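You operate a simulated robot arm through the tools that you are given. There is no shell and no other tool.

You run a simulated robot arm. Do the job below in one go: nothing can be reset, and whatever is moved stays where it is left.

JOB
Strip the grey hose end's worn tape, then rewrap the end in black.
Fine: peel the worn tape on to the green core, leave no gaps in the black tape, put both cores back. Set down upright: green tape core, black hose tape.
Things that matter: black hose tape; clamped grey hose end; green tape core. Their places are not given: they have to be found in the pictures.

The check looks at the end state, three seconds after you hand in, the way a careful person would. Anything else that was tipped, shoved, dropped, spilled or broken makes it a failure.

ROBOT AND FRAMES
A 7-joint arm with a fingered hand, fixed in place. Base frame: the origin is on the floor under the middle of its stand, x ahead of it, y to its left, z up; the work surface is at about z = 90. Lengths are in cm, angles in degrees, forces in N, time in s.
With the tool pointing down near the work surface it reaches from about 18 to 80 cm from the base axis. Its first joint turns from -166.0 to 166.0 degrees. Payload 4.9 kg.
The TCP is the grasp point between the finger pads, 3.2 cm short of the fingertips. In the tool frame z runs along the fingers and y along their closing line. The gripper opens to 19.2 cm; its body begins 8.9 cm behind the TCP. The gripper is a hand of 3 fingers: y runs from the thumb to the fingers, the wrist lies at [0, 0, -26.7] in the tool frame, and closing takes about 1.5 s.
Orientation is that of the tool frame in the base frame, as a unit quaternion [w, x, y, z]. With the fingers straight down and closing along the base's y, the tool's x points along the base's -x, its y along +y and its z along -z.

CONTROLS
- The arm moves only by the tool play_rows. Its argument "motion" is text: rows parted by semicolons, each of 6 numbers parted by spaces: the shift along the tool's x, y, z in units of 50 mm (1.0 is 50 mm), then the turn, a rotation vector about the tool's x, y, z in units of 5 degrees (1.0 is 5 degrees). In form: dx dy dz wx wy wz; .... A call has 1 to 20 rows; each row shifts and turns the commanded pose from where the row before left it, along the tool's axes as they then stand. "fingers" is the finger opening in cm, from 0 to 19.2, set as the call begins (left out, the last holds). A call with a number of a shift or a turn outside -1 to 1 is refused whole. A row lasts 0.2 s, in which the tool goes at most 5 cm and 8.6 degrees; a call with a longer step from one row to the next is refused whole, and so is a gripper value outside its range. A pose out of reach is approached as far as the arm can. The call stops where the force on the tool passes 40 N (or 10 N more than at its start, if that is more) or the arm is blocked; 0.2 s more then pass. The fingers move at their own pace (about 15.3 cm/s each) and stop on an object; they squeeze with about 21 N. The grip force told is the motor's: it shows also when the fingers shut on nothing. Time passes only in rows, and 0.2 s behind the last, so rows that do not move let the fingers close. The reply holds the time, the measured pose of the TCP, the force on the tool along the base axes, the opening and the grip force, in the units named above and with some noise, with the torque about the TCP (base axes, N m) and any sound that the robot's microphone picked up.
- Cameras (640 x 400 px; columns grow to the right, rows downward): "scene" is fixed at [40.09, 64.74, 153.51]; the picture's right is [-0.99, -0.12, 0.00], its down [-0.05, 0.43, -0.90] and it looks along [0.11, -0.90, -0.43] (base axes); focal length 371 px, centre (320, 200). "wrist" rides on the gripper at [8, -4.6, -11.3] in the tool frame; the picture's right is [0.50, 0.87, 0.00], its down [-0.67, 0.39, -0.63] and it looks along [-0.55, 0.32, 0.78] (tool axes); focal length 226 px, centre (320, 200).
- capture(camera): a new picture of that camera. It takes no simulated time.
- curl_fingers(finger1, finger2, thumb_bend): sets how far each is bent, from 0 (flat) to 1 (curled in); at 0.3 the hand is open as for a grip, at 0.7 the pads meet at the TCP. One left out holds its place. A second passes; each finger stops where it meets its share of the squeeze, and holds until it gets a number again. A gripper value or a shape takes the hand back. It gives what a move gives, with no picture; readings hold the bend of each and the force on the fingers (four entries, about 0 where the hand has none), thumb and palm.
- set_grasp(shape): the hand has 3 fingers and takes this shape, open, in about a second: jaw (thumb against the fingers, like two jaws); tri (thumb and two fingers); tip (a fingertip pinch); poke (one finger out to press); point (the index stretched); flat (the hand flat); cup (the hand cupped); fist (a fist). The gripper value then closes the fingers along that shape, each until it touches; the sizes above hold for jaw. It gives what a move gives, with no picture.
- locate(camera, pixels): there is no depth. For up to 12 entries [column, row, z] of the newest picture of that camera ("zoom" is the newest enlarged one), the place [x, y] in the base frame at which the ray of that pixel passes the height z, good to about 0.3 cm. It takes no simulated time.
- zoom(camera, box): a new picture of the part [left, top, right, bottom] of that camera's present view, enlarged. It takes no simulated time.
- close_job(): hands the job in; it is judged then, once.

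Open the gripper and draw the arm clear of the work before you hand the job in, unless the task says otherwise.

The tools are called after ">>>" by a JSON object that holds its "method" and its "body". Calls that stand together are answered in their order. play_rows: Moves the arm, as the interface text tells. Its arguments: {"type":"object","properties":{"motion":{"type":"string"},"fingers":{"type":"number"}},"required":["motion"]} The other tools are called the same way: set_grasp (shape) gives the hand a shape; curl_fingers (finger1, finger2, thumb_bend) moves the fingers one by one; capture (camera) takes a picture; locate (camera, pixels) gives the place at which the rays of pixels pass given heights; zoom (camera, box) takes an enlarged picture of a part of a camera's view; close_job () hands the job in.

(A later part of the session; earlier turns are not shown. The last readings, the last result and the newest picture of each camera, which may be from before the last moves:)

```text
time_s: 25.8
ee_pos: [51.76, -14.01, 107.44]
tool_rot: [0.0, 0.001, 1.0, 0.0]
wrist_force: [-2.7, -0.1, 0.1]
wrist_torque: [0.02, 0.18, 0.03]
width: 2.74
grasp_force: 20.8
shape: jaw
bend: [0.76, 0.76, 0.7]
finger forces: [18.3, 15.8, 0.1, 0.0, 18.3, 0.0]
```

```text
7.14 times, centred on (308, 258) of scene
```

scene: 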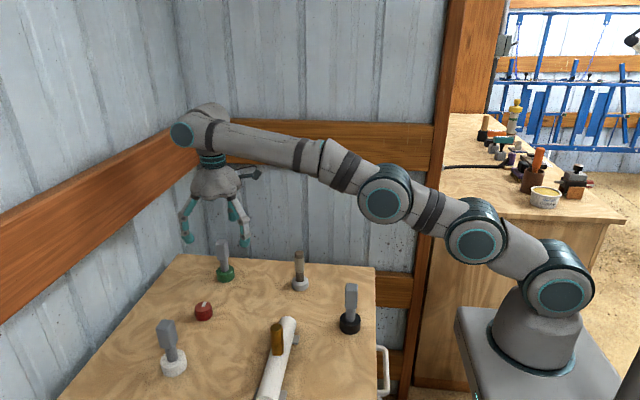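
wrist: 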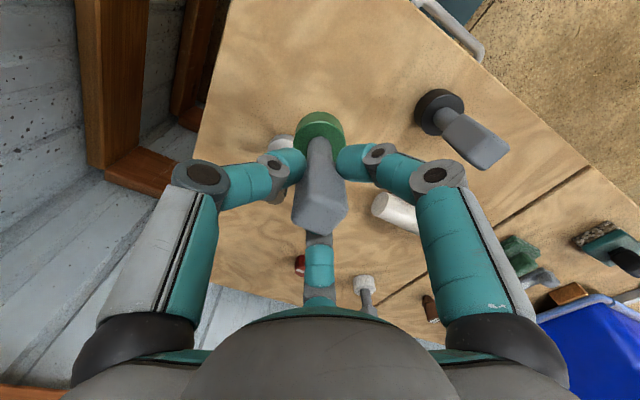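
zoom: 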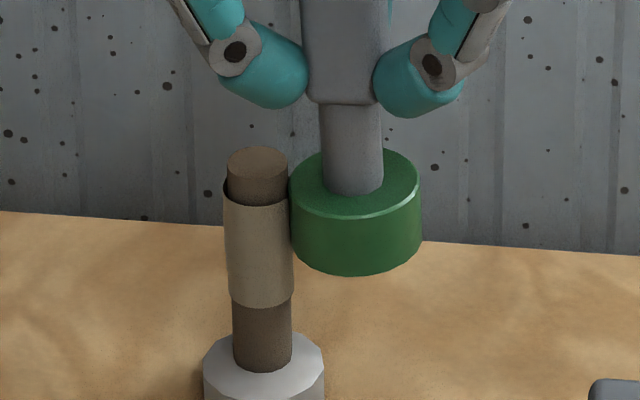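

Contact again at about (51.7,-14.05), now with the force purely along x, so the hose centre is at about (55.1,-14.05) and the centre distance about 3.42 cm. I'll sweep clockwise from azimuth 180° to 120° and look at the tape.

>>> {"method": "play_rows", "body": {"motion": "-0.0234 0.177 0 0 0 0; -0.0682 0.165 0 0 0 0; -0.1088 0.1416 0 0 0 0; -0.1416 0.1088 0 0 0 0; 0 0 0 0 0 0"}}

>>> {"method": "zoom", "body": {"camera": "scene", "box": [276, 230, 332, 286]}}

>>> {"method": "zoom", "body": {"camera": "wrist", "box": [220, 70, 370, 190]}}

```text
time_s: 27.0
ee_pos: [53.37, -11.01, 107.36]
tool_rot: [0.0, 0.0, 1.0, 0.0]
wrist_force: [-1.9, 2.5, -0.8]
wrist_torque: [0.19, 0.11, 0.0]
width: 2.72
grasp_force: 21.3
shape: jaw
bend: [0.76, 0.76, 0.7]
finger forces: [18.5, 17.0, 0.0, 0.0, 17.0, 0.0]
```

```text
7.14 times, centred on (304, 258) of scene
```

zoom: 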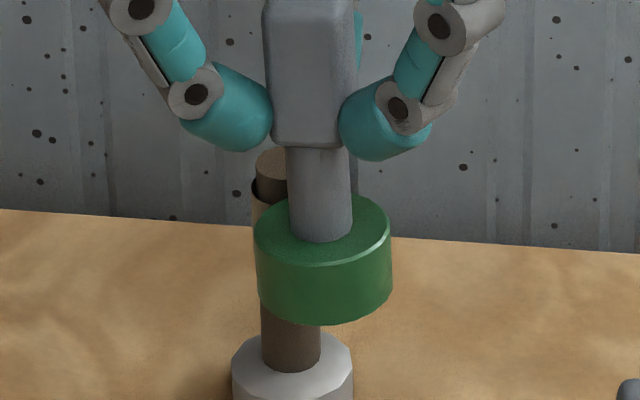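

```text
3.33 times, centred on (295, 130) of wrist
```

zoom: 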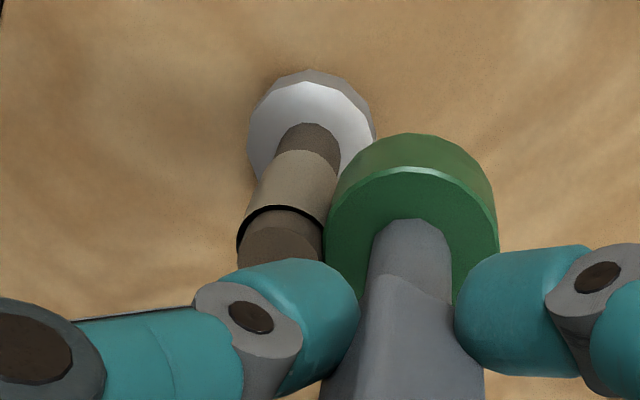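

Contact stays light (3 N). The wrist zoom shows the tape near (290,180), so I'll zoom tighter to see whether the end has moved.

>>> {"method": "zoom", "body": {"camera": "wrist", "box": [268, 95, 312, 155]}}

>>> {"method": "zoom", "body": {"camera": "scene", "box": [288, 240, 316, 270]}}

```text
6.67 times, centred on (290, 125) of wrist
```

zoom: 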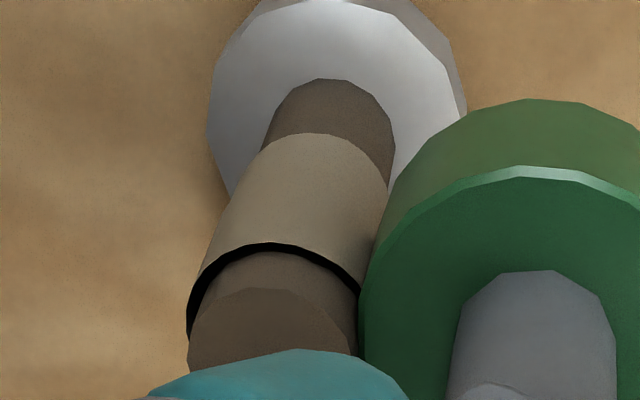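

```text
13.33 times, centred on (302, 255) of scene
```

zoom: 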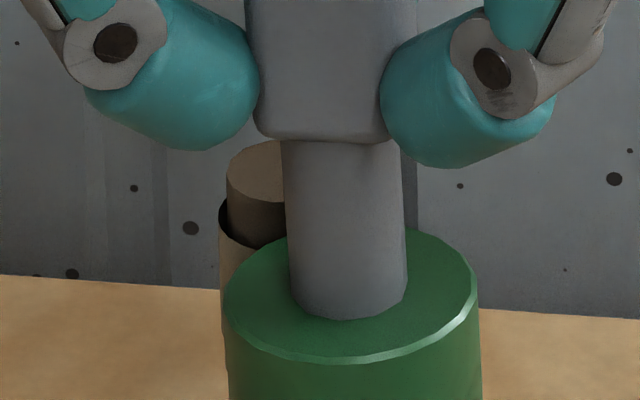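

The tab edge is gone from where it was (azimuth 167°), so the peel seems to be following the core. I'll continue clockwise through 120° to 60°.

>>> {"method": "play_rows", "body": {"motion": "-0.165 0.0682 0 0 0 0; -0.177 0.0234 0 0 0 0; 0 0 0 0 0 0"}}

>>> {"method": "play_rows", "body": {"motion": "-0.177 -0.0234 0 0 0 0; -0.165 -0.0682 0 0 0 0; 0 0 0 0 0 0"}}

>>> {"method": "zoom", "body": {"camera": "scene", "box": [266, 230, 322, 286]}}

>>> {"method": "zoom", "body": {"camera": "wrist", "box": [220, 50, 350, 160]}}

```text
time_s: 27.8
ee_pos: [55.11, -10.73, 107.34]
tool_rot: [0.0, 0.001, 1.0, 0.0]
wrist_force: [-1.1, 3.8, -1.1]
wrist_torque: [0.17, 0.08, -0.04]
width: 2.73
grasp_force: 21.1
shape: jaw
bend: [0.76, 0.76, 0.7]
finger forces: [18.4, 17.7, 0.0, 0.0, 16.6, 0.0]
```

```text
time_s: 28.6
ee_pos: [56.77, -11.11, 107.39]
tool_rot: [0.0, 0.0, 1.0, 0.0]
wrist_force: [0.2, 1.0, -0.9]
wrist_torque: [0.14, -0.03, -0.03]
width: 2.74
grasp_force: 21.4
shape: jaw
bend: [0.76, 0.76, 0.7]
finger forces: [17.5, 17.9, 0.1, 0.1, 16.9, 0.0]
```

```text
7.14 times, centred on (294, 258) of scene
```

zoom: 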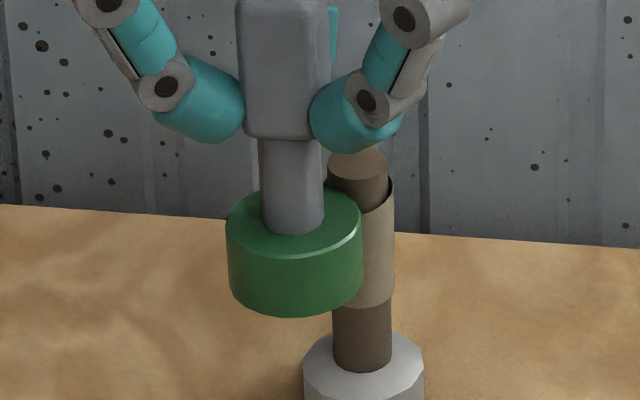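

```text
3.64 times, centred on (285, 105) of wrist
```

zoom: 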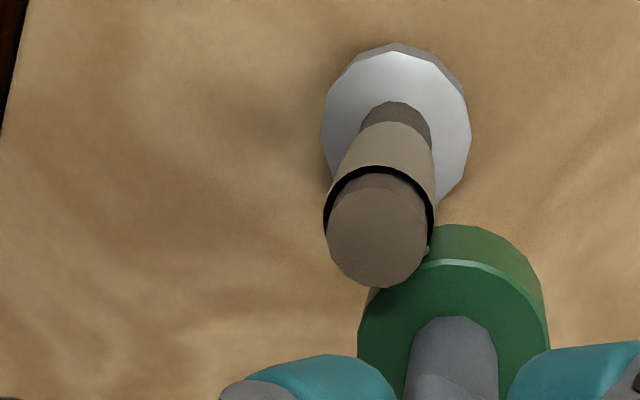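

Contact is getting light here (1 N), and a small bright spot at wrist zoom (428,250) may be the peel front beside the core. I'll go on to azimuth 0° with a slightly tighter radius.

>>> {"method": "play_rows", "body": {"motion": "-0.142 -0.112 0 0 0 0; -0.108 -0.14 0 0 0 0; 0 0 0 0 0 0"}}

>>> {"method": "play_rows", "body": {"motion": "-0.068 -0.162 0 0 0 0; -0.022 -0.174 0 0 0 0; 0 0 0 0 0 0"}}

>>> {"method": "zoom", "body": {"camera": "scene", "box": [260, 230, 316, 286]}}

>>> {"method": "capture", "body": {"camera": "wrist"}}

```text
time_s: 29.4
ee_pos: [58.03, -12.45, 107.44]
tool_rot: [0.0, 0.0, 1.0, 0.0]
wrist_force: [1.1, 1.4, -1.4]
wrist_torque: [0.07, -0.07, -0.01]
width: 2.75
grasp_force: 21.0
shape: jaw
bend: [0.76, 0.76, 0.7]
finger forces: [16.9, 17.5, 0.0, 0.0, 17.9, 0.1]
```

```text
time_s: 30.2
ee_pos: [58.54, -14.16, 107.32]
tool_rot: [-0.001, 0.0, 1.0, 0.0]
wrist_force: [0.9, 0.1, -1.1]
wrist_torque: [0.04, -0.08, -0.02]
width: 2.74
grasp_force: 21.0
shape: jaw
bend: [0.76, 0.76, 0.7]
finger forces: [16.9, 17.6, 0.0, 0.1, 17.8, 0.0]
```

```text
7.14 times, centred on (288, 258) of scene
```

zoom: 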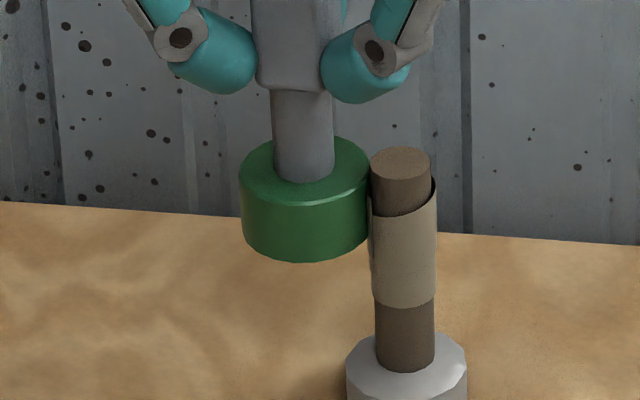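

```text
taken
```

wrist: 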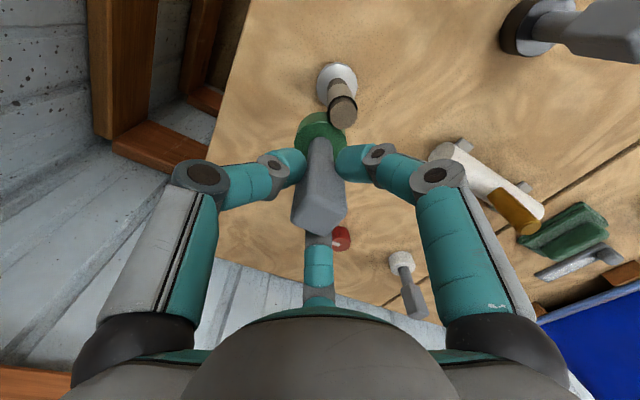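

The tape's upper rim now looks slanted in the scene view, higher at right (435,180) and lower at left (372,215). I'll zoom in closely.

>>> {"method": "zoom", "body": {"camera": "scene", "box": [286, 244, 306, 280]}}

>>> {"method": "zoom", "body": {"camera": "wrist", "box": [290, 55, 380, 160]}}

```text
11.11 times, centred on (296, 262) of scene
```

zoom: 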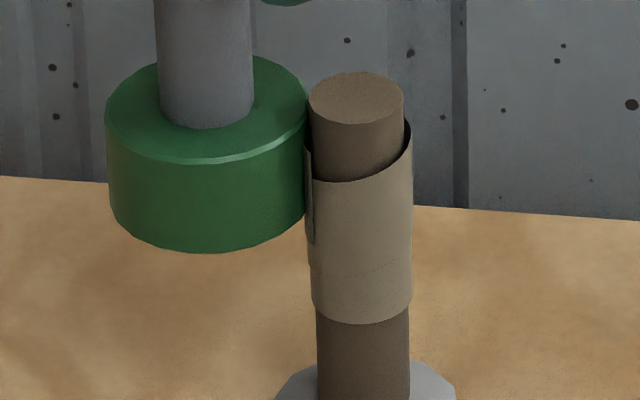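

```text
3.81 times, centred on (335, 108) of wrist
```

zoom: 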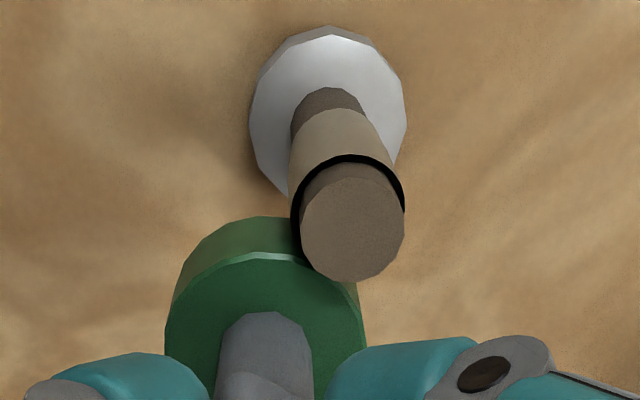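

The tape's end now shows beside the core at zoom (310,150)–(310,245), so it is peeling along with the core, in a helix going down. I'll measure the end's height there.

>>> {"method": "zoom", "body": {"camera": "scene", "box": [288, 250, 302, 274]}}

>>> {"method": "locate", "body": {"camera": "scene", "pixels": [[295.1, 257.5, 98], [295.1, 257.5, 98.5], [295.1, 257.5, 99], [295.1, 266, 95.5], [295.1, 266, 96], [295.1, 266, 96.5], [300, 260.2, 98.5], [300, 260.2, 99]]}}

```text
16.00 times, centred on (295, 262) of scene
```

zoom: 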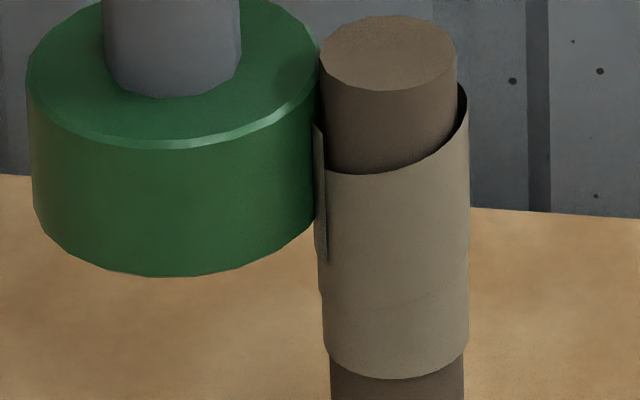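

```text
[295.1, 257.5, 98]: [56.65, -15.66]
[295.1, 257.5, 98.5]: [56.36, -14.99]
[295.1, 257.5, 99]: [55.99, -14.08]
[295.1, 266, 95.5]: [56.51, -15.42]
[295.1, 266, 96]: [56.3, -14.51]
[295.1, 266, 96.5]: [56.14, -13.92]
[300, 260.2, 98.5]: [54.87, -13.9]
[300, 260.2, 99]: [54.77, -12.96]
```

The end's lower edge is at about z = 96.5, a bit lower than the disc's underside (97.2), so the wrap is a shallow helix. I'll lower the core 0.4 cm and continue clockwise to azimuth -90°.

>>> {"method": "play_rows", "body": {"motion": "0 0 0.04 0 0 0; 0.032 -0.164 0.02 0 0 0; 0.068 -0.162 0.01 0 0 0; 0.106 -0.138 0.01 0 0 0; 0 0 0 0 0 0"}}

>>> {"method": "play_rows", "body": {"motion": "0.138 -0.106 0.01 0 0 0; 0.162 -0.068 0.01 0 0 0; 0.174 -0.022 0.01 0 0 0; 0 0 0 0 0 0"}}

>>> {"method": "zoom", "body": {"camera": "scene", "box": [284, 240, 320, 284]}}

>>> {"method": "zoom", "body": {"camera": "wrist", "box": [270, 55, 380, 160]}}

```text
time_s: 31.4
ee_pos: [57.46, -16.43, 106.86]
tool_rot: [0.001, 0.0, 1.0, -0.001]
wrist_force: [-0.2, -0.1, 0.0]
wrist_torque: [-0.03, -0.04, -0.01]
width: 2.75
grasp_force: 21.2
shape: jaw
bend: [0.76, 0.76, 0.7]
finger forces: [16.7, 17.2, 0.0, 0.1, 18.1, 0.0]
```

```text
time_s: 32.4
ee_pos: [55.24, -17.42, 106.9]
tool_rot: [0.0, -0.001, 1.0, -0.001]
wrist_force: [1.0, -1.8, -0.1]
wrist_torque: [-0.11, 0.0, 0.01]
width: 2.73
grasp_force: 21.1
shape: jaw
bend: [0.76, 0.76, 0.7]
finger forces: [16.2, 17.1, 0.0, 0.0, 18.9, 0.0]
```

```text
9.09 times, centred on (302, 262) of scene
```

zoom: 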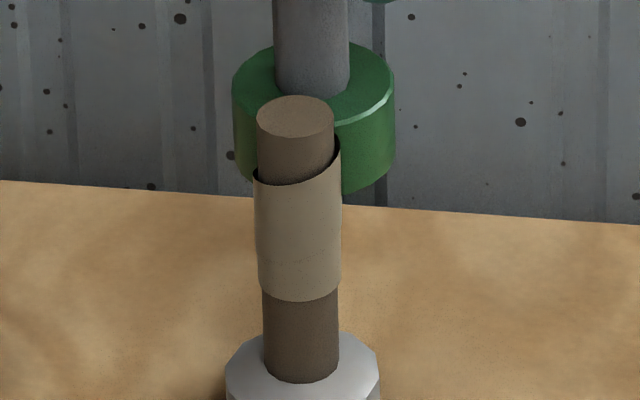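

```text
3.81 times, centred on (325, 108) of wrist
```

zoom: 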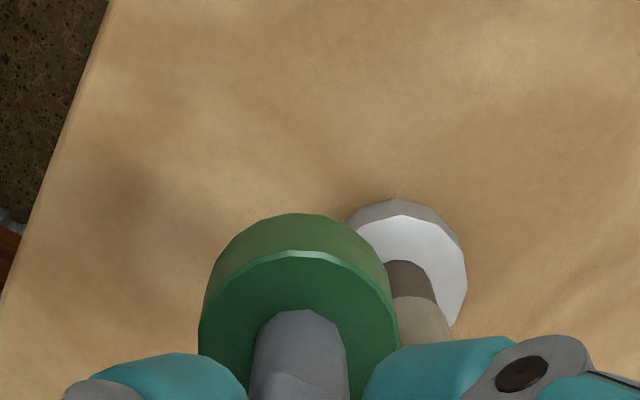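

In the scene view the remaining tape's top edge now slopes down from right (338,140) to left (258,180). So it's a flat first turn, then a descending one. I'll continue clockwise from -90° to -180° at this height.

>>> {"method": "play_rows", "body": {"motion": "0.19 0.026 0 0 0 0; 0.16 0.068 0 0 0 0; 0.14 0.106 0 0 0 0; 0 0 0 0 0 0"}}

>>> {"method": "zoom", "body": {"camera": "scene", "box": [284, 240, 320, 284]}}

>>> {"method": "play_rows", "body": {"motion": "0.106 0.138 0 0 0 0; 0.068 0.162 0 0 0 0; 0 0 0 0 0 0"}}

>>> {"method": "zoom", "body": {"camera": "scene", "box": [284, 240, 320, 284]}}

>>> {"method": "zoom", "body": {"camera": "wrist", "box": [250, 55, 380, 180]}}

```text
time_s: 33.4
ee_pos: [52.59, -16.35, 106.76]
tool_rot: [0.0, 0.001, 1.0, 0.0]
wrist_force: [-0.3, -1.2, -1.5]
wrist_torque: [-0.07, 0.05, 0.04]
width: 2.75
grasp_force: 20.8
shape: jaw
bend: [0.76, 0.76, 0.69]
finger forces: [16.9, 16.5, 0.1, 0.0, 18.9, 0.1]
```

```text
9.09 times, centred on (302, 262) of scene
```

zoom: 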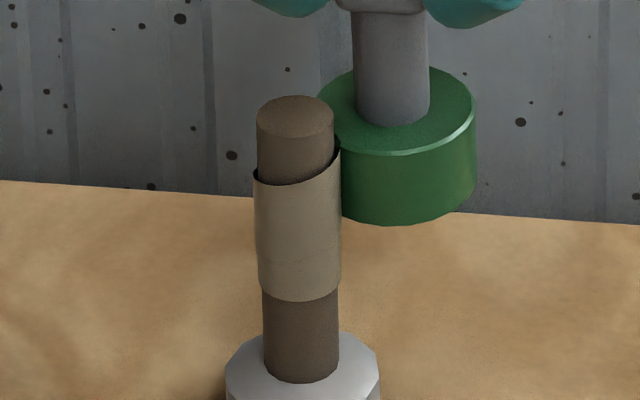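

```text
time_s: 34.2
ee_pos: [51.86, -14.88, 106.81]
tool_rot: [0.0, 0.0, 1.0, 0.0]
wrist_force: [-2.0, -0.9, 0.1]
wrist_torque: [-0.06, 0.13, 0.0]
width: 2.75
grasp_force: 20.8
shape: jaw
bend: [0.76, 0.76, 0.69]
finger forces: [17.3, 16.3, 0.0, 0.0, 18.6, 0.0]
```

```text
9.09 times, centred on (302, 262) of scene
```

zoom: 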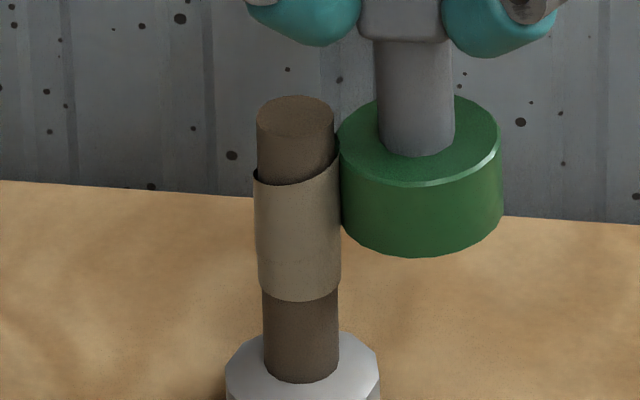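

```text
3.20 times, centred on (315, 118) of wrist
```

zoom: 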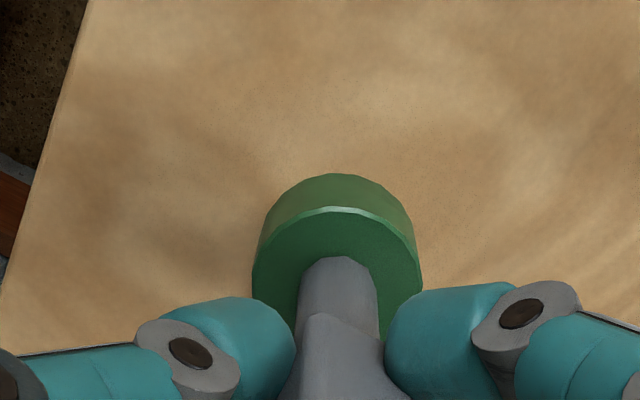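

Turn one is done; the front tape with its sloped rim is unchanged. I'll start turn two clockwise from 195° to 90°, and check the wrist view on the way.

>>> {"method": "play_rows", "body": {"motion": "0.022 0.166 0 0 0 0; -0.022 0.174 0 0 0 0; -0.068 0.16 0 0 0 0; -0.106 0.14 0.01 0 0 0; -0.14 0.106 0.01 0 0 0; 0 0 0 0 0 0"}}

>>> {"method": "zoom", "body": {"camera": "wrist", "box": [268, 90, 318, 155]}}

>>> {"method": "play_rows", "body": {"motion": "-0.16 0.068 0.015 0 0 0; -0.174 0.022 0.015 0 0 0; -0.174 -0.022 0.015 0 0 0; 0 0 0 0 0 0"}}

>>> {"method": "zoom", "body": {"camera": "scene", "box": [276, 236, 316, 284]}}

>>> {"method": "zoom", "body": {"camera": "wrist", "box": [270, 50, 340, 150]}}

```text
time_s: 35.6
ee_pos: [53.41, -11.22, 106.75]
tool_rot: [0.0, 0.0, 1.0, 0.001]
wrist_force: [-1.7, 0.9, -0.9]
wrist_torque: [0.1, 0.08, 0.0]
width: 2.73
grasp_force: 21.0
shape: jaw
bend: [0.76, 0.76, 0.69]
finger forces: [17.9, 17.0, 0.0, 0.1, 16.8, 0.1]
```

```text
6.15 times, centred on (293, 122) of wrist
```

zoom: 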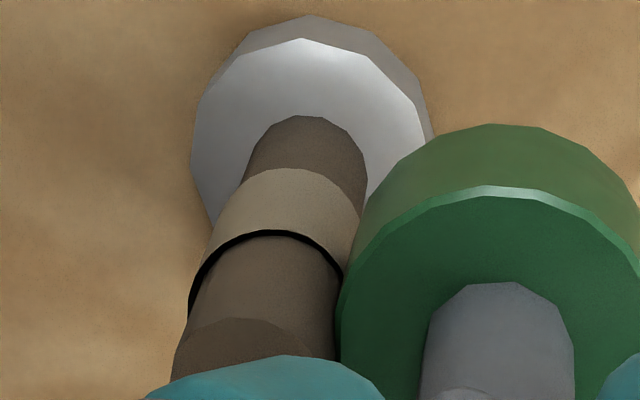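

```text
time_s: 36.6
ee_pos: [56.03, -10.79, 106.37]
tool_rot: [0.0, 0.0, 1.0, 0.0]
wrist_force: [-1.0, 1.7, -2.2]
wrist_torque: [0.16, 0.01, 0.01]
width: 2.71
grasp_force: 20.9
shape: jaw
bend: [0.76, 0.76, 0.69]
finger forces: [17.6, 17.8, 0.0, 0.0, 16.4, 0.0]
```

```text
8.33 times, centred on (296, 260) of scene
```

zoom: 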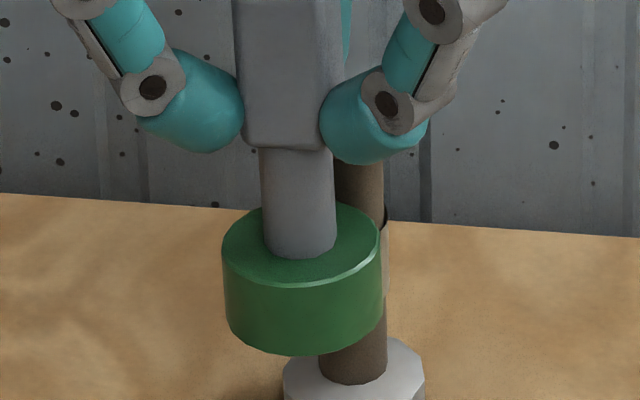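

```text
4.00 times, centred on (305, 100) of wrist
```

zoom: 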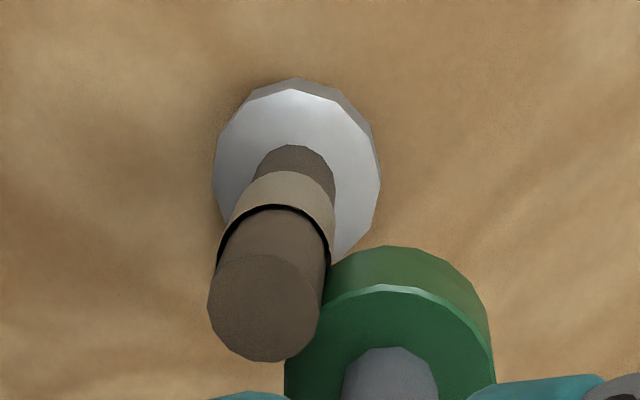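

The upper half of the tape is now gone on the -x side; only the lower strip remains, at wrist zoom (280,200). I'll continue the second turn, descending about 2.1 cm per turn, from 75° to -90°.

>>> {"method": "play_rows", "body": {"motion": "-0.15 -0.072 0.02 0 0 0; -0.138 -0.106 0.02 0 0 0; -0.106 -0.14 0.018 0 0 0; -0.068 -0.16 0.018 0 0 0; -0.022 -0.174 0.018 0 0 0; 0 0 0 0 0 0"}}

>>> {"method": "zoom", "body": {"camera": "scene", "box": [276, 236, 316, 284]}}

>>> {"method": "play_rows", "body": {"motion": "0.03 -0.17 0.018 0 0 0; 0.075 -0.16 0.018 0 0 0; 0.11 -0.135 0.018 0 0 0; 0.138 -0.105 0.018 0 0 0; 0.16 -0.066 0.018 0 0 0; 0.17 -0.02 0.018 0 0 0; 0 0 0 0 0 0"}}

>>> {"method": "zoom", "body": {"camera": "scene", "box": [276, 236, 316, 284]}}

```text
time_s: 38.0
ee_pos: [58.32, -14.07, 106.02]
tool_rot: [0.0, 0.0, 1.0, 0.0]
wrist_force: [2.6, 1.8, -0.9]
wrist_torque: [0.08, -0.2, -0.05]
width: 2.76
grasp_force: 20.8
shape: jaw
bend: [0.76, 0.76, 0.69]
finger forces: [16.0, 19.4, 0.1, 0.0, 17.2, 0.0]
```

```text
8.33 times, centred on (296, 260) of scene
```

zoom: 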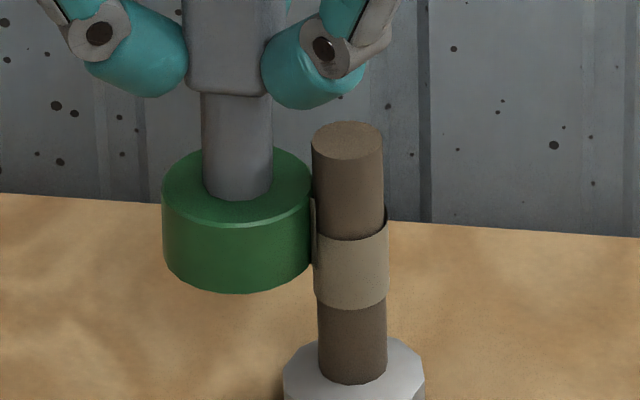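

```text
time_s: 39.6
ee_pos: [54.99, -17.4, 105.33]
tool_rot: [0.0, 0.0, 1.0, 0.0]
wrist_force: [0.8, -2.3, -0.7]
wrist_torque: [-0.13, -0.08, -0.01]
width: 2.74
grasp_force: 20.4
shape: jaw
bend: [0.76, 0.76, 0.69]
finger forces: [15.8, 17.5, 0.0, 0.0, 19.2, 0.1]
```

```text
8.33 times, centred on (296, 260) of scene
```

zoom: 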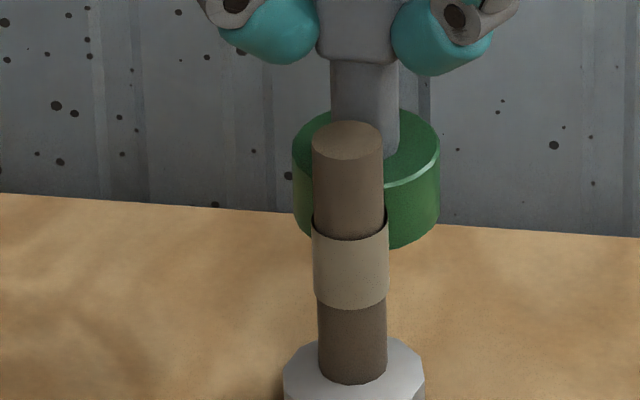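

Only the flat bottom strip remains, about z = 95.2–97.6. The disc is now at that height, so I'll do the last turn flat: -90° to -180°, then on to 90°.

>>> {"method": "play_rows", "body": {"motion": "0.154 0.022 0.01 0 0 0; 0.16 0.068 0.01 0 0 0; 0.14 0.106 0 0 0 0; 0.106 0.138 0 0 0 0; 0.068 0.162 0 0 0 0; 0.022 0.174 0 0 0 0; 0 0 0 0 0 0"}}

>>> {"method": "zoom", "body": {"camera": "scene", "box": [284, 236, 324, 284]}}

>>> {"method": "play_rows", "body": {"motion": "-0.022 0.174 0 0 0 0; -0.068 0.16 0 0 0 0; -0.106 0.14 0 0 0 0; -0.14 0.106 0 0 0 0; 0 0 0 0 0 0"}}

>>> {"method": "zoom", "body": {"camera": "scene", "box": [276, 236, 316, 284]}}

>>> {"method": "zoom", "body": {"camera": "wrist", "box": [268, 80, 318, 155]}}

```text
time_s: 41.2
ee_pos: [51.69, -13.91, 105.29]
tool_rot: [0.001, 0.0, 1.0, 0.0]
wrist_force: [-1.8, -0.9, -0.3]
wrist_torque: [-0.05, 0.11, 0.02]
width: 2.71
grasp_force: 21.0
shape: jaw
bend: [0.76, 0.76, 0.69]
finger forces: [17.3, 16.5, 0.0, 0.1, 18.3, 0.0]
```

```text
8.33 times, centred on (304, 260) of scene
```

zoom: 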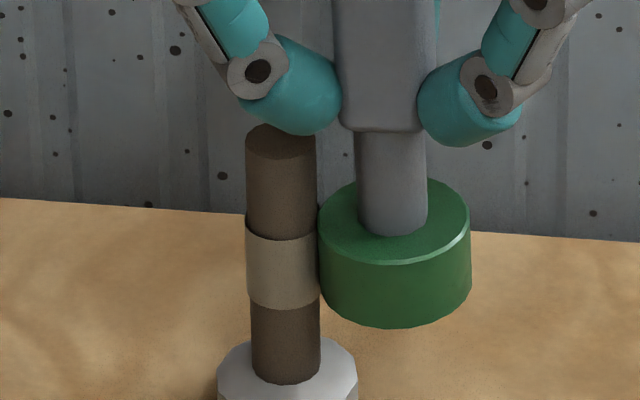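

```text
time_s: 42.4
ee_pos: [53.44, -11.09, 105.23]
tool_rot: [0.0, 0.0, 1.0, 0.0]
wrist_force: [-1.0, 0.9, -0.7]
wrist_torque: [0.08, 0.02, -0.01]
width: 2.74
grasp_force: 21.0
shape: jaw
bend: [0.76, 0.76, 0.69]
finger forces: [17.6, 17.2, 0.1, 0.1, 16.7, 0.0]
```

```text
8.33 times, centred on (296, 260) of scene
```

zoom: 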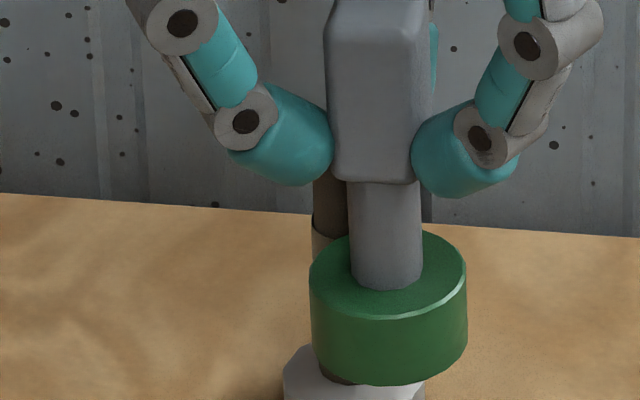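

```text
5.33 times, centred on (293, 118) of wrist
```

zoom: 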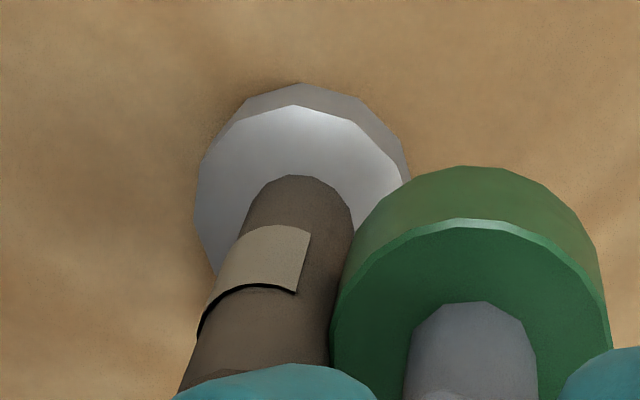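

The inner end of the tape is visible at wrist zoom (305,260), about azimuth 167°, so this third turn is the last. I'll continue clockwise from 120° to 0°.

>>> {"method": "play_rows", "body": {"motion": "-0.158 0.05 0 0 0 0; -0.174 0.022 0 0 0 0; -0.174 -0.022 0 0 0 0; -0.162 -0.068 0 0 0 0; -0.138 -0.106 0 0 0 0; -0.106 -0.14 0 0 0 0; -0.068 -0.16 0 0 0 0; -0.022 -0.174 0 0 0 0; 0 0 0 0 0 0"}}

>>> {"method": "zoom", "body": {"camera": "scene", "box": [276, 236, 316, 284]}}

>>> {"method": "zoom", "body": {"camera": "wrist", "box": [290, 45, 380, 160]}}

```text
time_s: 44.4
ee_pos: [58.37, -14.12, 105.28]
tool_rot: [0.0, -0.001, 1.0, 0.0]
wrist_force: [2.0, 0.5, -0.4]
wrist_torque: [0.06, -0.12, 0.0]
width: 2.77
grasp_force: 20.7
shape: jaw
bend: [0.76, 0.76, 0.69]
finger forces: [16.3, 18.4, 0.0, 0.0, 17.0, 0.1]
```

```text
8.33 times, centred on (296, 260) of scene
```

zoom: 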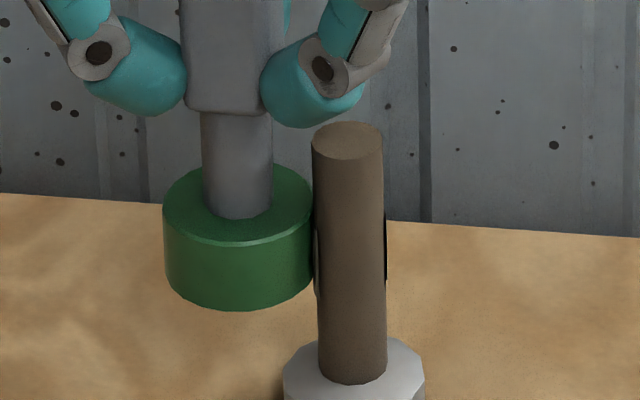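

```text
3.48 times, centred on (335, 102) of wrist
```

zoom: 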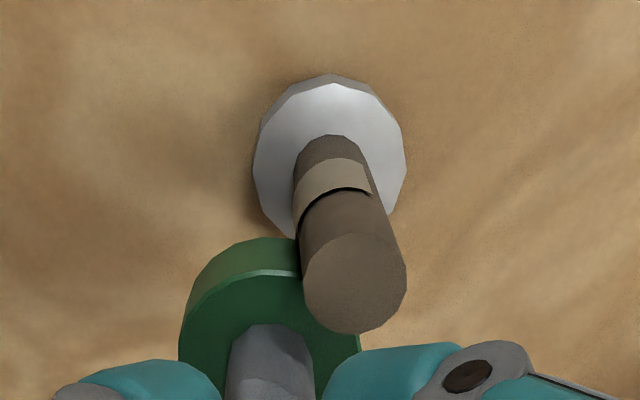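

The front is bare now and only the last half turn remains at the back and left. I'll continue clockwise from 0° through -180° to about 150°.

>>> {"method": "play_rows", "body": {"motion": "0.01 -0.158 0 0 0 0; 0.068 -0.162 0 0 0 0; 0.106 -0.136 0 0 0 0; 0.136 -0.106 0 0 0 0; 0.162 -0.068 0 0 0 0; 0.172 -0.022 0 0 0 0; 0.172 0.022 0 0 0 0; 0.16 0.068 0 0 0 0; 0.138 0.106 0 0 0 0; 0 0 0 0 0 0"}}

>>> {"method": "play_rows", "body": {"motion": "0.106 0.136 0 0 0 0; 0.068 0.162 0 0 0 0; 0.022 0.172 0 0 0 0; -0.022 0.172 0 0 0 0; -0.068 0.16 0 0 0 0; -0.106 0.138 0 0 0 0; 0 0 0 0 0 0"}}

>>> {"method": "zoom", "body": {"camera": "scene", "box": [276, 236, 316, 284]}}

>>> {"method": "zoom", "body": {"camera": "wrist", "box": [268, 70, 338, 165]}}

```text
time_s: 46.6
ee_pos: [52.81, -16.33, 105.34]
tool_rot: [-0.001, 0.0, 1.0, 0.0]
wrist_force: [-1.2, -2.1, -0.6]
wrist_torque: [-0.17, 0.09, 0.01]
width: 2.75
grasp_force: 21.4
shape: jaw
bend: [0.76, 0.76, 0.69]
finger forces: [17.1, 16.2, 0.1, 0.0, 19.2, 0.1]
```

```text
time_s: 48.2
ee_pos: [52.77, -11.63, 105.29]
tool_rot: [0.0, -0.001, 1.0, 0.0]
wrist_force: [-1.8, 0.3, -1.3]
wrist_torque: [0.06, 0.14, -0.06]
width: 2.73
grasp_force: 21.2
shape: jaw
bend: [0.76, 0.76, 0.69]
finger forces: [18.3, 16.7, 0.0, 0.1, 16.5, 0.0]
```

```text
8.33 times, centred on (296, 260) of scene
```

zoom: 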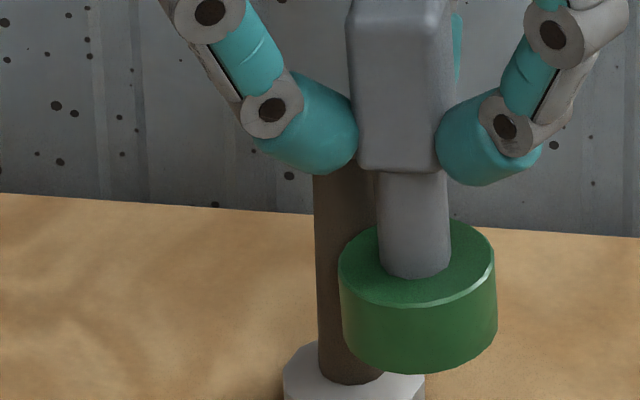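

```text
4.21 times, centred on (303, 118) of wrist
```

zoom: 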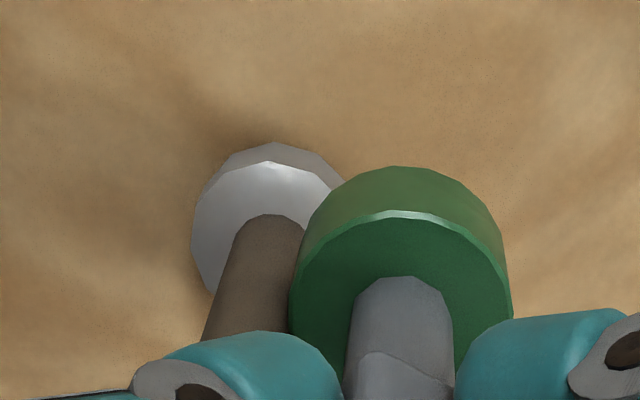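

The hose looks bare from both views. I'll back away from it and look all round before putting the green core back.

>>> {"method": "play_rows", "body": {"motion": "0.1 0.1 0 0 0 0; 0.2 0.2 0 0 0 0; 0.3 0.2 0 0 0 0; 0.3 0.1 -0.2 0 0 0; 0 0 -0.4 0 0 0; 0 0 -0.5 0 0 0; 0 0 -0.5 0 0 0; 0 0 0 0 0 0"}}

>>> {"method": "zoom", "body": {"camera": "scene", "box": [270, 190, 370, 310]}}

>>> {"method": "zoom", "body": {"camera": "scene", "box": [280, 240, 320, 300]}}

>>> {"method": "capture", "body": {"camera": "wrist"}}

```text
time_s: 50.0
ee_pos: [48.3, -8.59, 113.22]
tool_rot: [0.001, 0.0, 1.0, 0.0]
wrist_force: [-0.2, 0.1, -0.6]
wrist_torque: [0.03, -0.01, -0.01]
width: 2.74
grasp_force: 21.3
shape: jaw
bend: [0.76, 0.76, 0.69]
finger forces: [17.0, 17.1, 0.1, 0.0, 16.8, 0.1]
```

```text
3.33 times, centred on (320, 250) of scene
```

zoom: 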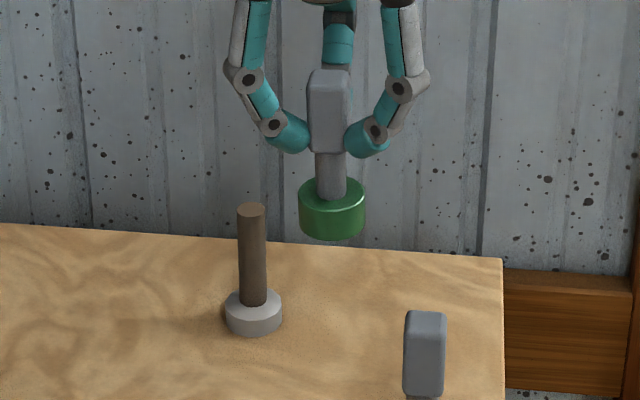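

```text
6.67 times, centred on (300, 270) of scene
```

zoom: 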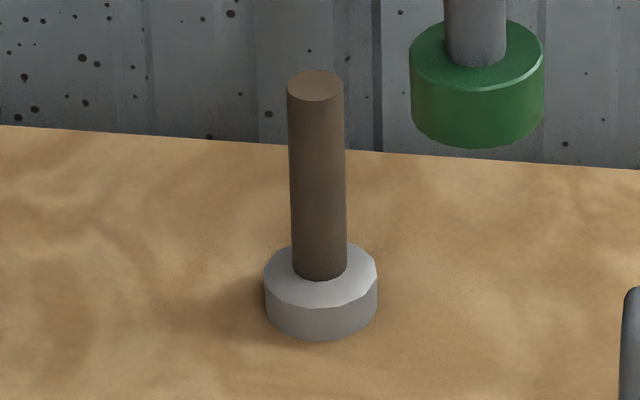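

```text
taken
```

wrist: 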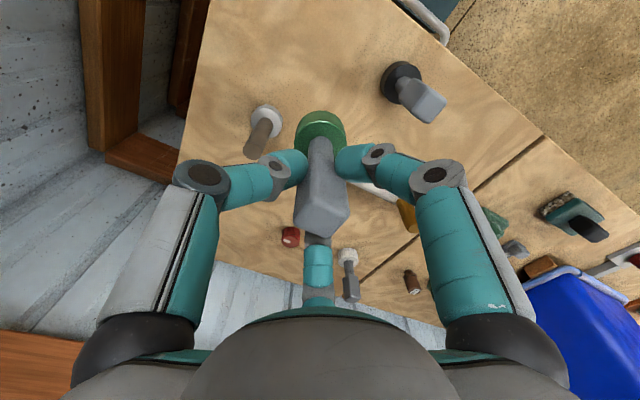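

The hose is bare from the front; I'll check its other side with the wrist camera and look at the core's rim for the wound tape.

>>> {"method": "zoom", "body": {"camera": "wrist", "box": [235, 95, 295, 165]}}

>>> {"method": "zoom", "body": {"camera": "wrist", "box": [285, 100, 355, 170]}}

>>> {"method": "zoom", "body": {"camera": "scene", "box": [302, 230, 338, 270]}}

```text
5.71 times, centred on (265, 130) of wrist
```

zoom: 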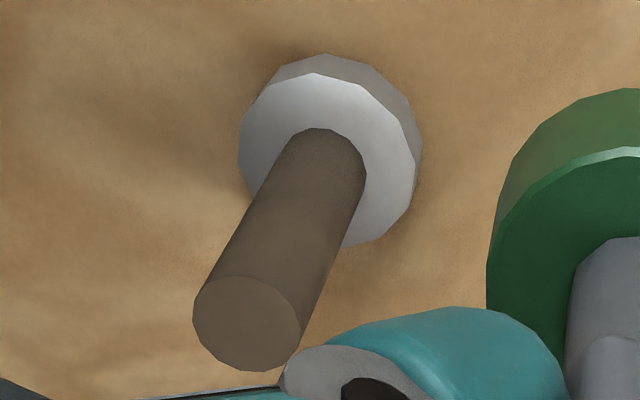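

```text
5.71 times, centred on (320, 135) of wrist
```

zoom: 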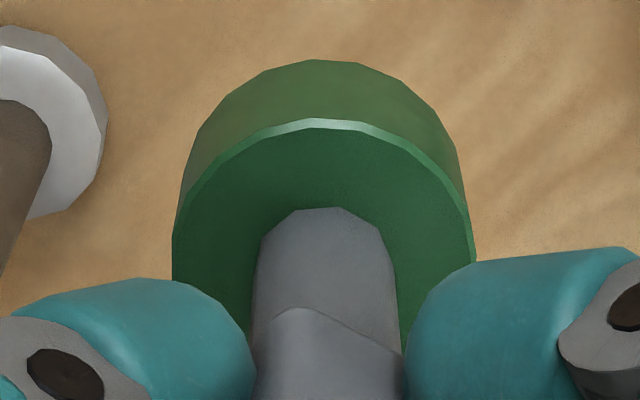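

```text
10.00 times, centred on (320, 250) of scene
```

zoom: 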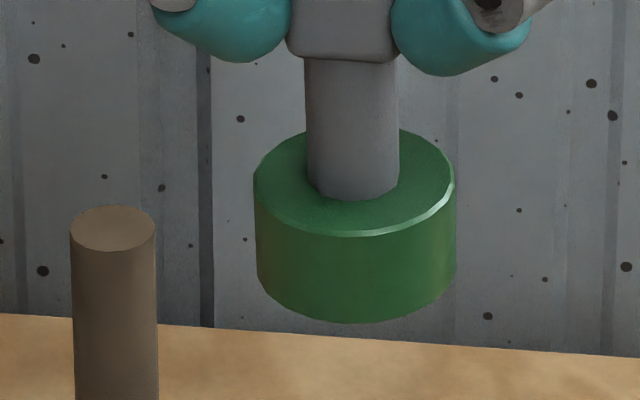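

The hose is completely bare. I'll carry the green core back toward its original place (76.15,-14.95), passing over the hose with clearance.

>>> {"method": "play_rows", "body": {"motion": "-0.3 -0.05 -0.25 0 0 0; -0.7 -0.18 0 0 0 0; -0.75 -0.22 0 0 0 0; -0.75 -0.22 0 0 0 0; -0.75 -0.22 0 0 0 0; -0.75 -0.22 0 0 0 0; -0.5 -0.16 0 0 0 0; 0 0 0 0 0 0"}}

```text
time_s: 51.8
ee_pos: [70.82, -15.04, 114.53]
tool_rot: [0.0, 0.0, 1.0, 0.0]
wrist_force: [-0.5, 0.5, -0.8]
wrist_torque: [-0.04, 0.03, -0.01]
width: 2.72
grasp_force: 21.0
shape: jaw
bend: [0.76, 0.76, 0.69]
finger forces: [16.6, 16.6, 0.1, 0.0, 16.6, 0.1]
```

Now at (70.8,-15.0,114.5). I'll go down and out to (76.15,-14.95,103).

>>> {"method": "play_rows", "body": {"motion": "0 0 0.4 0 0 0; -0.1 0 0.4 0 0 0; -0.2 0 0.4 0 0 0; -0.2 0 0.35 0 0 0; -0.2 0.01 0.3 0 0 0; -0.2 0.01 0.25 0 0 0; -0.16 0 0.2 0 0 0; 0 0 0 0 0 0; 0 0 0 0 0 0"}}

>>> {"method": "zoom", "body": {"camera": "scene", "box": [180, 190, 280, 300]}}

>>> {"method": "capture", "body": {"camera": "wrist"}}

```text
time_s: 53.8
ee_pos: [76.21, -14.89, 103.05]
tool_rot: [0.0, 0.001, 1.0, 0.0]
wrist_force: [0.0, 0.0, -1.2]
wrist_torque: [-0.01, 0.01, -0.01]
width: 2.74
grasp_force: 20.9
shape: jaw
bend: [0.76, 0.76, 0.69]
finger forces: [16.4, 16.6, 0.1, 0.0, 16.5, 0.1]
```

```text
3.64 times, centred on (230, 245) of scene
```

zoom: 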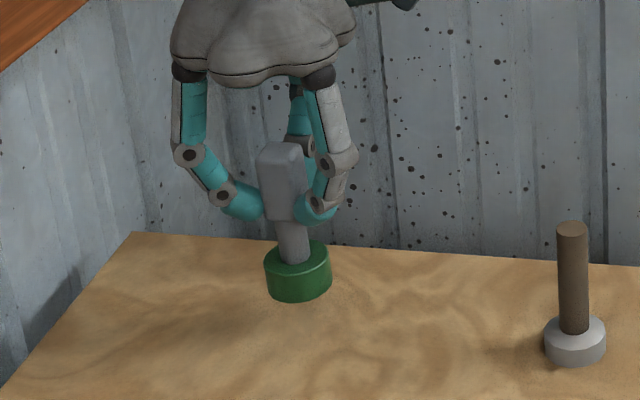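

```text
taken
```

wrist: 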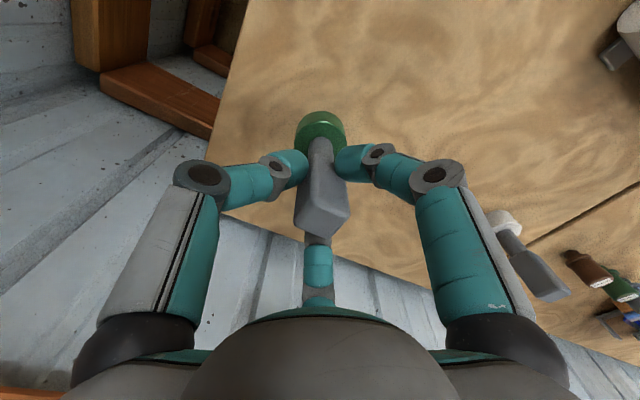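

The core is over its original place and looks upright. I'll lower it to just above the surface, then in 1 mm steps watching the vertical force.

>>> {"method": "play_rows", "body": {"motion": "0 0 0.2 0 0 0; 0 0 0.2 0 0 0; 0 0 0.1 0 0 0; 0 0 0 0 0 0"}}

>>> {"method": "play_rows", "body": {"motion": "0 0 0.03 0 0 0; 0 0 0.02 0 0 0; 0 0 0 0 0 0"}}

>>> {"method": "play_rows", "body": {"motion": "0 0 0.02 0 0 0; 0 0 0 0 0 0"}}

```text
time_s: 54.8
ee_pos: [76.1, -14.98, 100.64]
tool_rot: [0.001, -0.001, 1.0, 0.0]
wrist_force: [-0.4, 0.1, -1.5]
wrist_torque: [-0.02, 0.01, 0.0]
width: 2.73
grasp_force: 21.0
shape: jaw
bend: [0.76, 0.76, 0.69]
finger forces: [16.5, 16.8, 0.0, 0.1, 16.5, 0.1]
```

```text
time_s: 55.6
ee_pos: [76.0, -14.86, 100.43]
tool_rot: [0.0, 0.0, 1.0, 0.0]
wrist_force: [-0.5, 0.1, -0.9]
wrist_torque: [0.0, 0.02, 0.02]
width: 2.75
grasp_force: 21.1
shape: jaw
bend: [0.76, 0.76, 0.69]
finger forces: [16.6, 16.8, 0.0, 0.0, 16.5, 0.1]
```

```text
time_s: 56.2
ee_pos: [76.12, -14.87, 100.25]
tool_rot: [-0.001, 0.0, 1.0, 0.0]
wrist_force: [-0.8, 0.1, -0.1]
wrist_torque: [0.0, 0.02, 0.04]
width: 2.73
grasp_force: 21.1
shape: jaw
bend: [0.76, 0.76, 0.69]
finger forces: [16.5, 16.8, 0.0, 0.0, 16.5, 0.0]
```

No contact is showing yet at z = 100.25, so I'll take further 1 mm steps.

>>> {"method": "play_rows", "body": {"motion": "0 0 0.02 0 0 0; 0 0 0 0 0 0"}}

>>> {"method": "play_rows", "body": {"motion": "0 0 0.02 0 0 0; 0 0 0 0 0 0"}}

>>> {"method": "zoom", "body": {"camera": "scene", "box": [200, 220, 250, 290]}}

```text
time_s: 56.8
ee_pos: [76.08, -14.84, 100.07]
tool_rot: [0.0, 0.0, 1.0, 0.0]
wrist_force: [-0.4, 0.4, -1.2]
wrist_torque: [-0.01, 0.0, -0.02]
width: 2.74
grasp_force: 21.2
shape: jaw
bend: [0.76, 0.76, 0.69]
finger forces: [16.5, 16.7, 0.0, 0.1, 16.4, 0.0]
```

```text
time_s: 57.4
ee_pos: [76.05, -14.93, 99.98]
tool_rot: [0.0, 0.0, 1.0, 0.0]
wrist_force: [0.8, -0.3, 0.2]
wrist_torque: [-0.02, 0.04, 0.0]
width: 2.73
grasp_force: 20.9
shape: jaw
bend: [0.76, 0.76, 0.69]
finger forces: [16.5, 16.7, 0.0, 0.0, 16.5, 0.0]
```

```text
5.71 times, centred on (225, 255) of scene
```

zoom: 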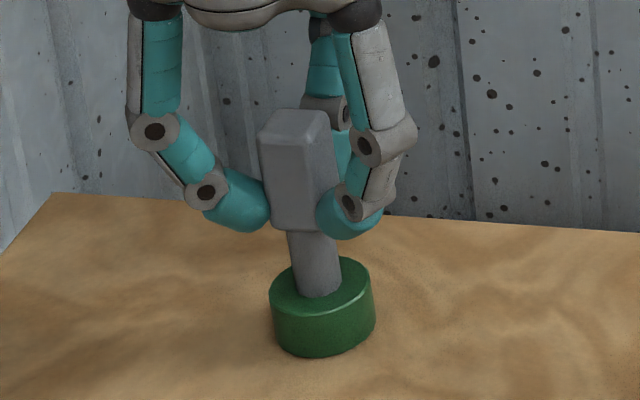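

Very close to the surface now. One or two more 1 mm steps until the force clearly shows.

>>> {"method": "play_rows", "body": {"motion": "0 0 0.02 0 0 0; 0 0 0 0 0 0"}}

>>> {"method": "play_rows", "body": {"motion": "0 0 0 0 0 0; 0 0 0 0 0 0"}}

```text
time_s: 58.0
ee_pos: [76.15, -14.97, 99.94]
tool_rot: [0.0, -0.001, 1.0, -0.001]
wrist_force: [-0.1, 0.7, 0.0]
wrist_torque: [-0.01, 0.02, -0.03]
width: 2.72
grasp_force: 21.6
shape: jaw
bend: [0.76, 0.76, 0.69]
finger forces: [16.7, 16.7, 0.1, 0.1, 16.7, 0.1]
```

```text
time_s: 58.6
ee_pos: [76.1, -14.95, 99.85]
tool_rot: [0.0, 0.0, 1.0, 0.001]
wrist_force: [-0.9, 0.2, 0.5]
wrist_torque: [0.02, 0.02, -0.02]
width: 2.73
grasp_force: 20.7
shape: jaw
bend: [0.76, 0.76, 0.69]
finger forces: [16.7, 16.8, 0.0, 0.0, 16.6, 0.0]
```

The weight seems to have gone onto the table (the force went from about -1 to about 0). One more 1 mm step to confirm.

>>> {"method": "play_rows", "body": {"motion": "0 0 0.02 0 0 0; 0 0 0 0 0 0; 0 0 0 0 0 0"}}

```text
time_s: 59.4
ee_pos: [76.11, -15.0, 99.98]
tool_rot: [0.001, 0.0, 1.0, 0.001]
wrist_force: [-2.9, -1.2, 6.4]
wrist_torque: [-0.01, 0.04, -0.03]
width: 2.72
grasp_force: 20.8
shape: jaw
bend: [0.76, 0.76, 0.69]
finger forces: [17.9, 17.0, 0.0, 0.0, 18.0, 0.0]
```

Contact confirmed at 6.4 N. I'll ease up half a millimetre and open the fingers.

>>> {"method": "play_rows", "body": {"motion": "0 0 -0.015 0 0 0; 0 0 0 0 0 0"}}

>>> {"method": "play_rows", "body": {"motion": "0 0 0 0 0 0; 0 0 0 0 0 0; 0 0 0 0 0 0; 0 0 0 0 0 0; 0 0 0 0 0 0", "fingers": 14}}

>>> {"method": "zoom", "body": {"camera": "scene", "box": [180, 190, 280, 300]}}

>>> {"method": "capture", "body": {"camera": "wrist"}}

```text
time_s: 60.0
ee_pos: [76.01, -15.01, 99.9]
tool_rot: [0.001, 0.0, 1.0, 0.0]
wrist_force: [-1.1, -0.6, 4.4]
wrist_torque: [0.03, -0.01, 0.01]
width: 2.7
grasp_force: 21.2
shape: jaw
bend: [0.76, 0.76, 0.69]
finger forces: [17.2, 17.2, 0.0, 0.0, 17.7, 0.0]
```

```text
time_s: 61.2
ee_pos: [76.1, -14.86, 99.97]
tool_rot: [-0.001, 0.0, 1.0, 0.0]
wrist_force: [0.4, -1.0, -0.5]
wrist_torque: [0.0, 0.01, -0.01]
width: 13.97
grasp_force: 0.1
shape: jaw
bend: [0.28, 0.28, 0.61]
finger forces: [0.0, 0.0, 0.0, 0.0, 0.1, 0.0]
```

```text
3.64 times, centred on (230, 245) of scene
```

zoom: 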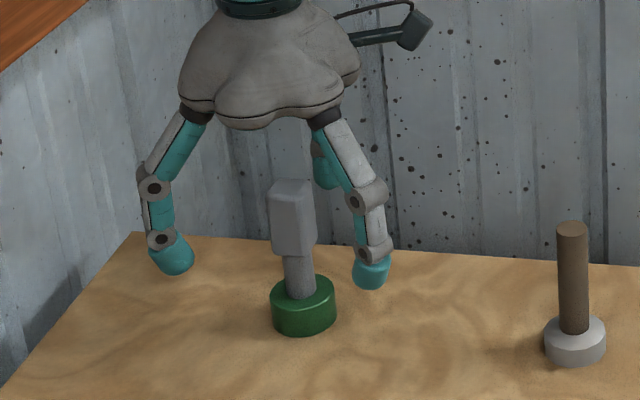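

```text
taken
```

wrist: 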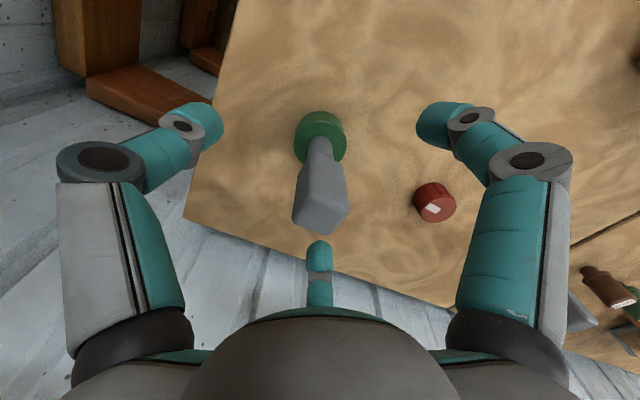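

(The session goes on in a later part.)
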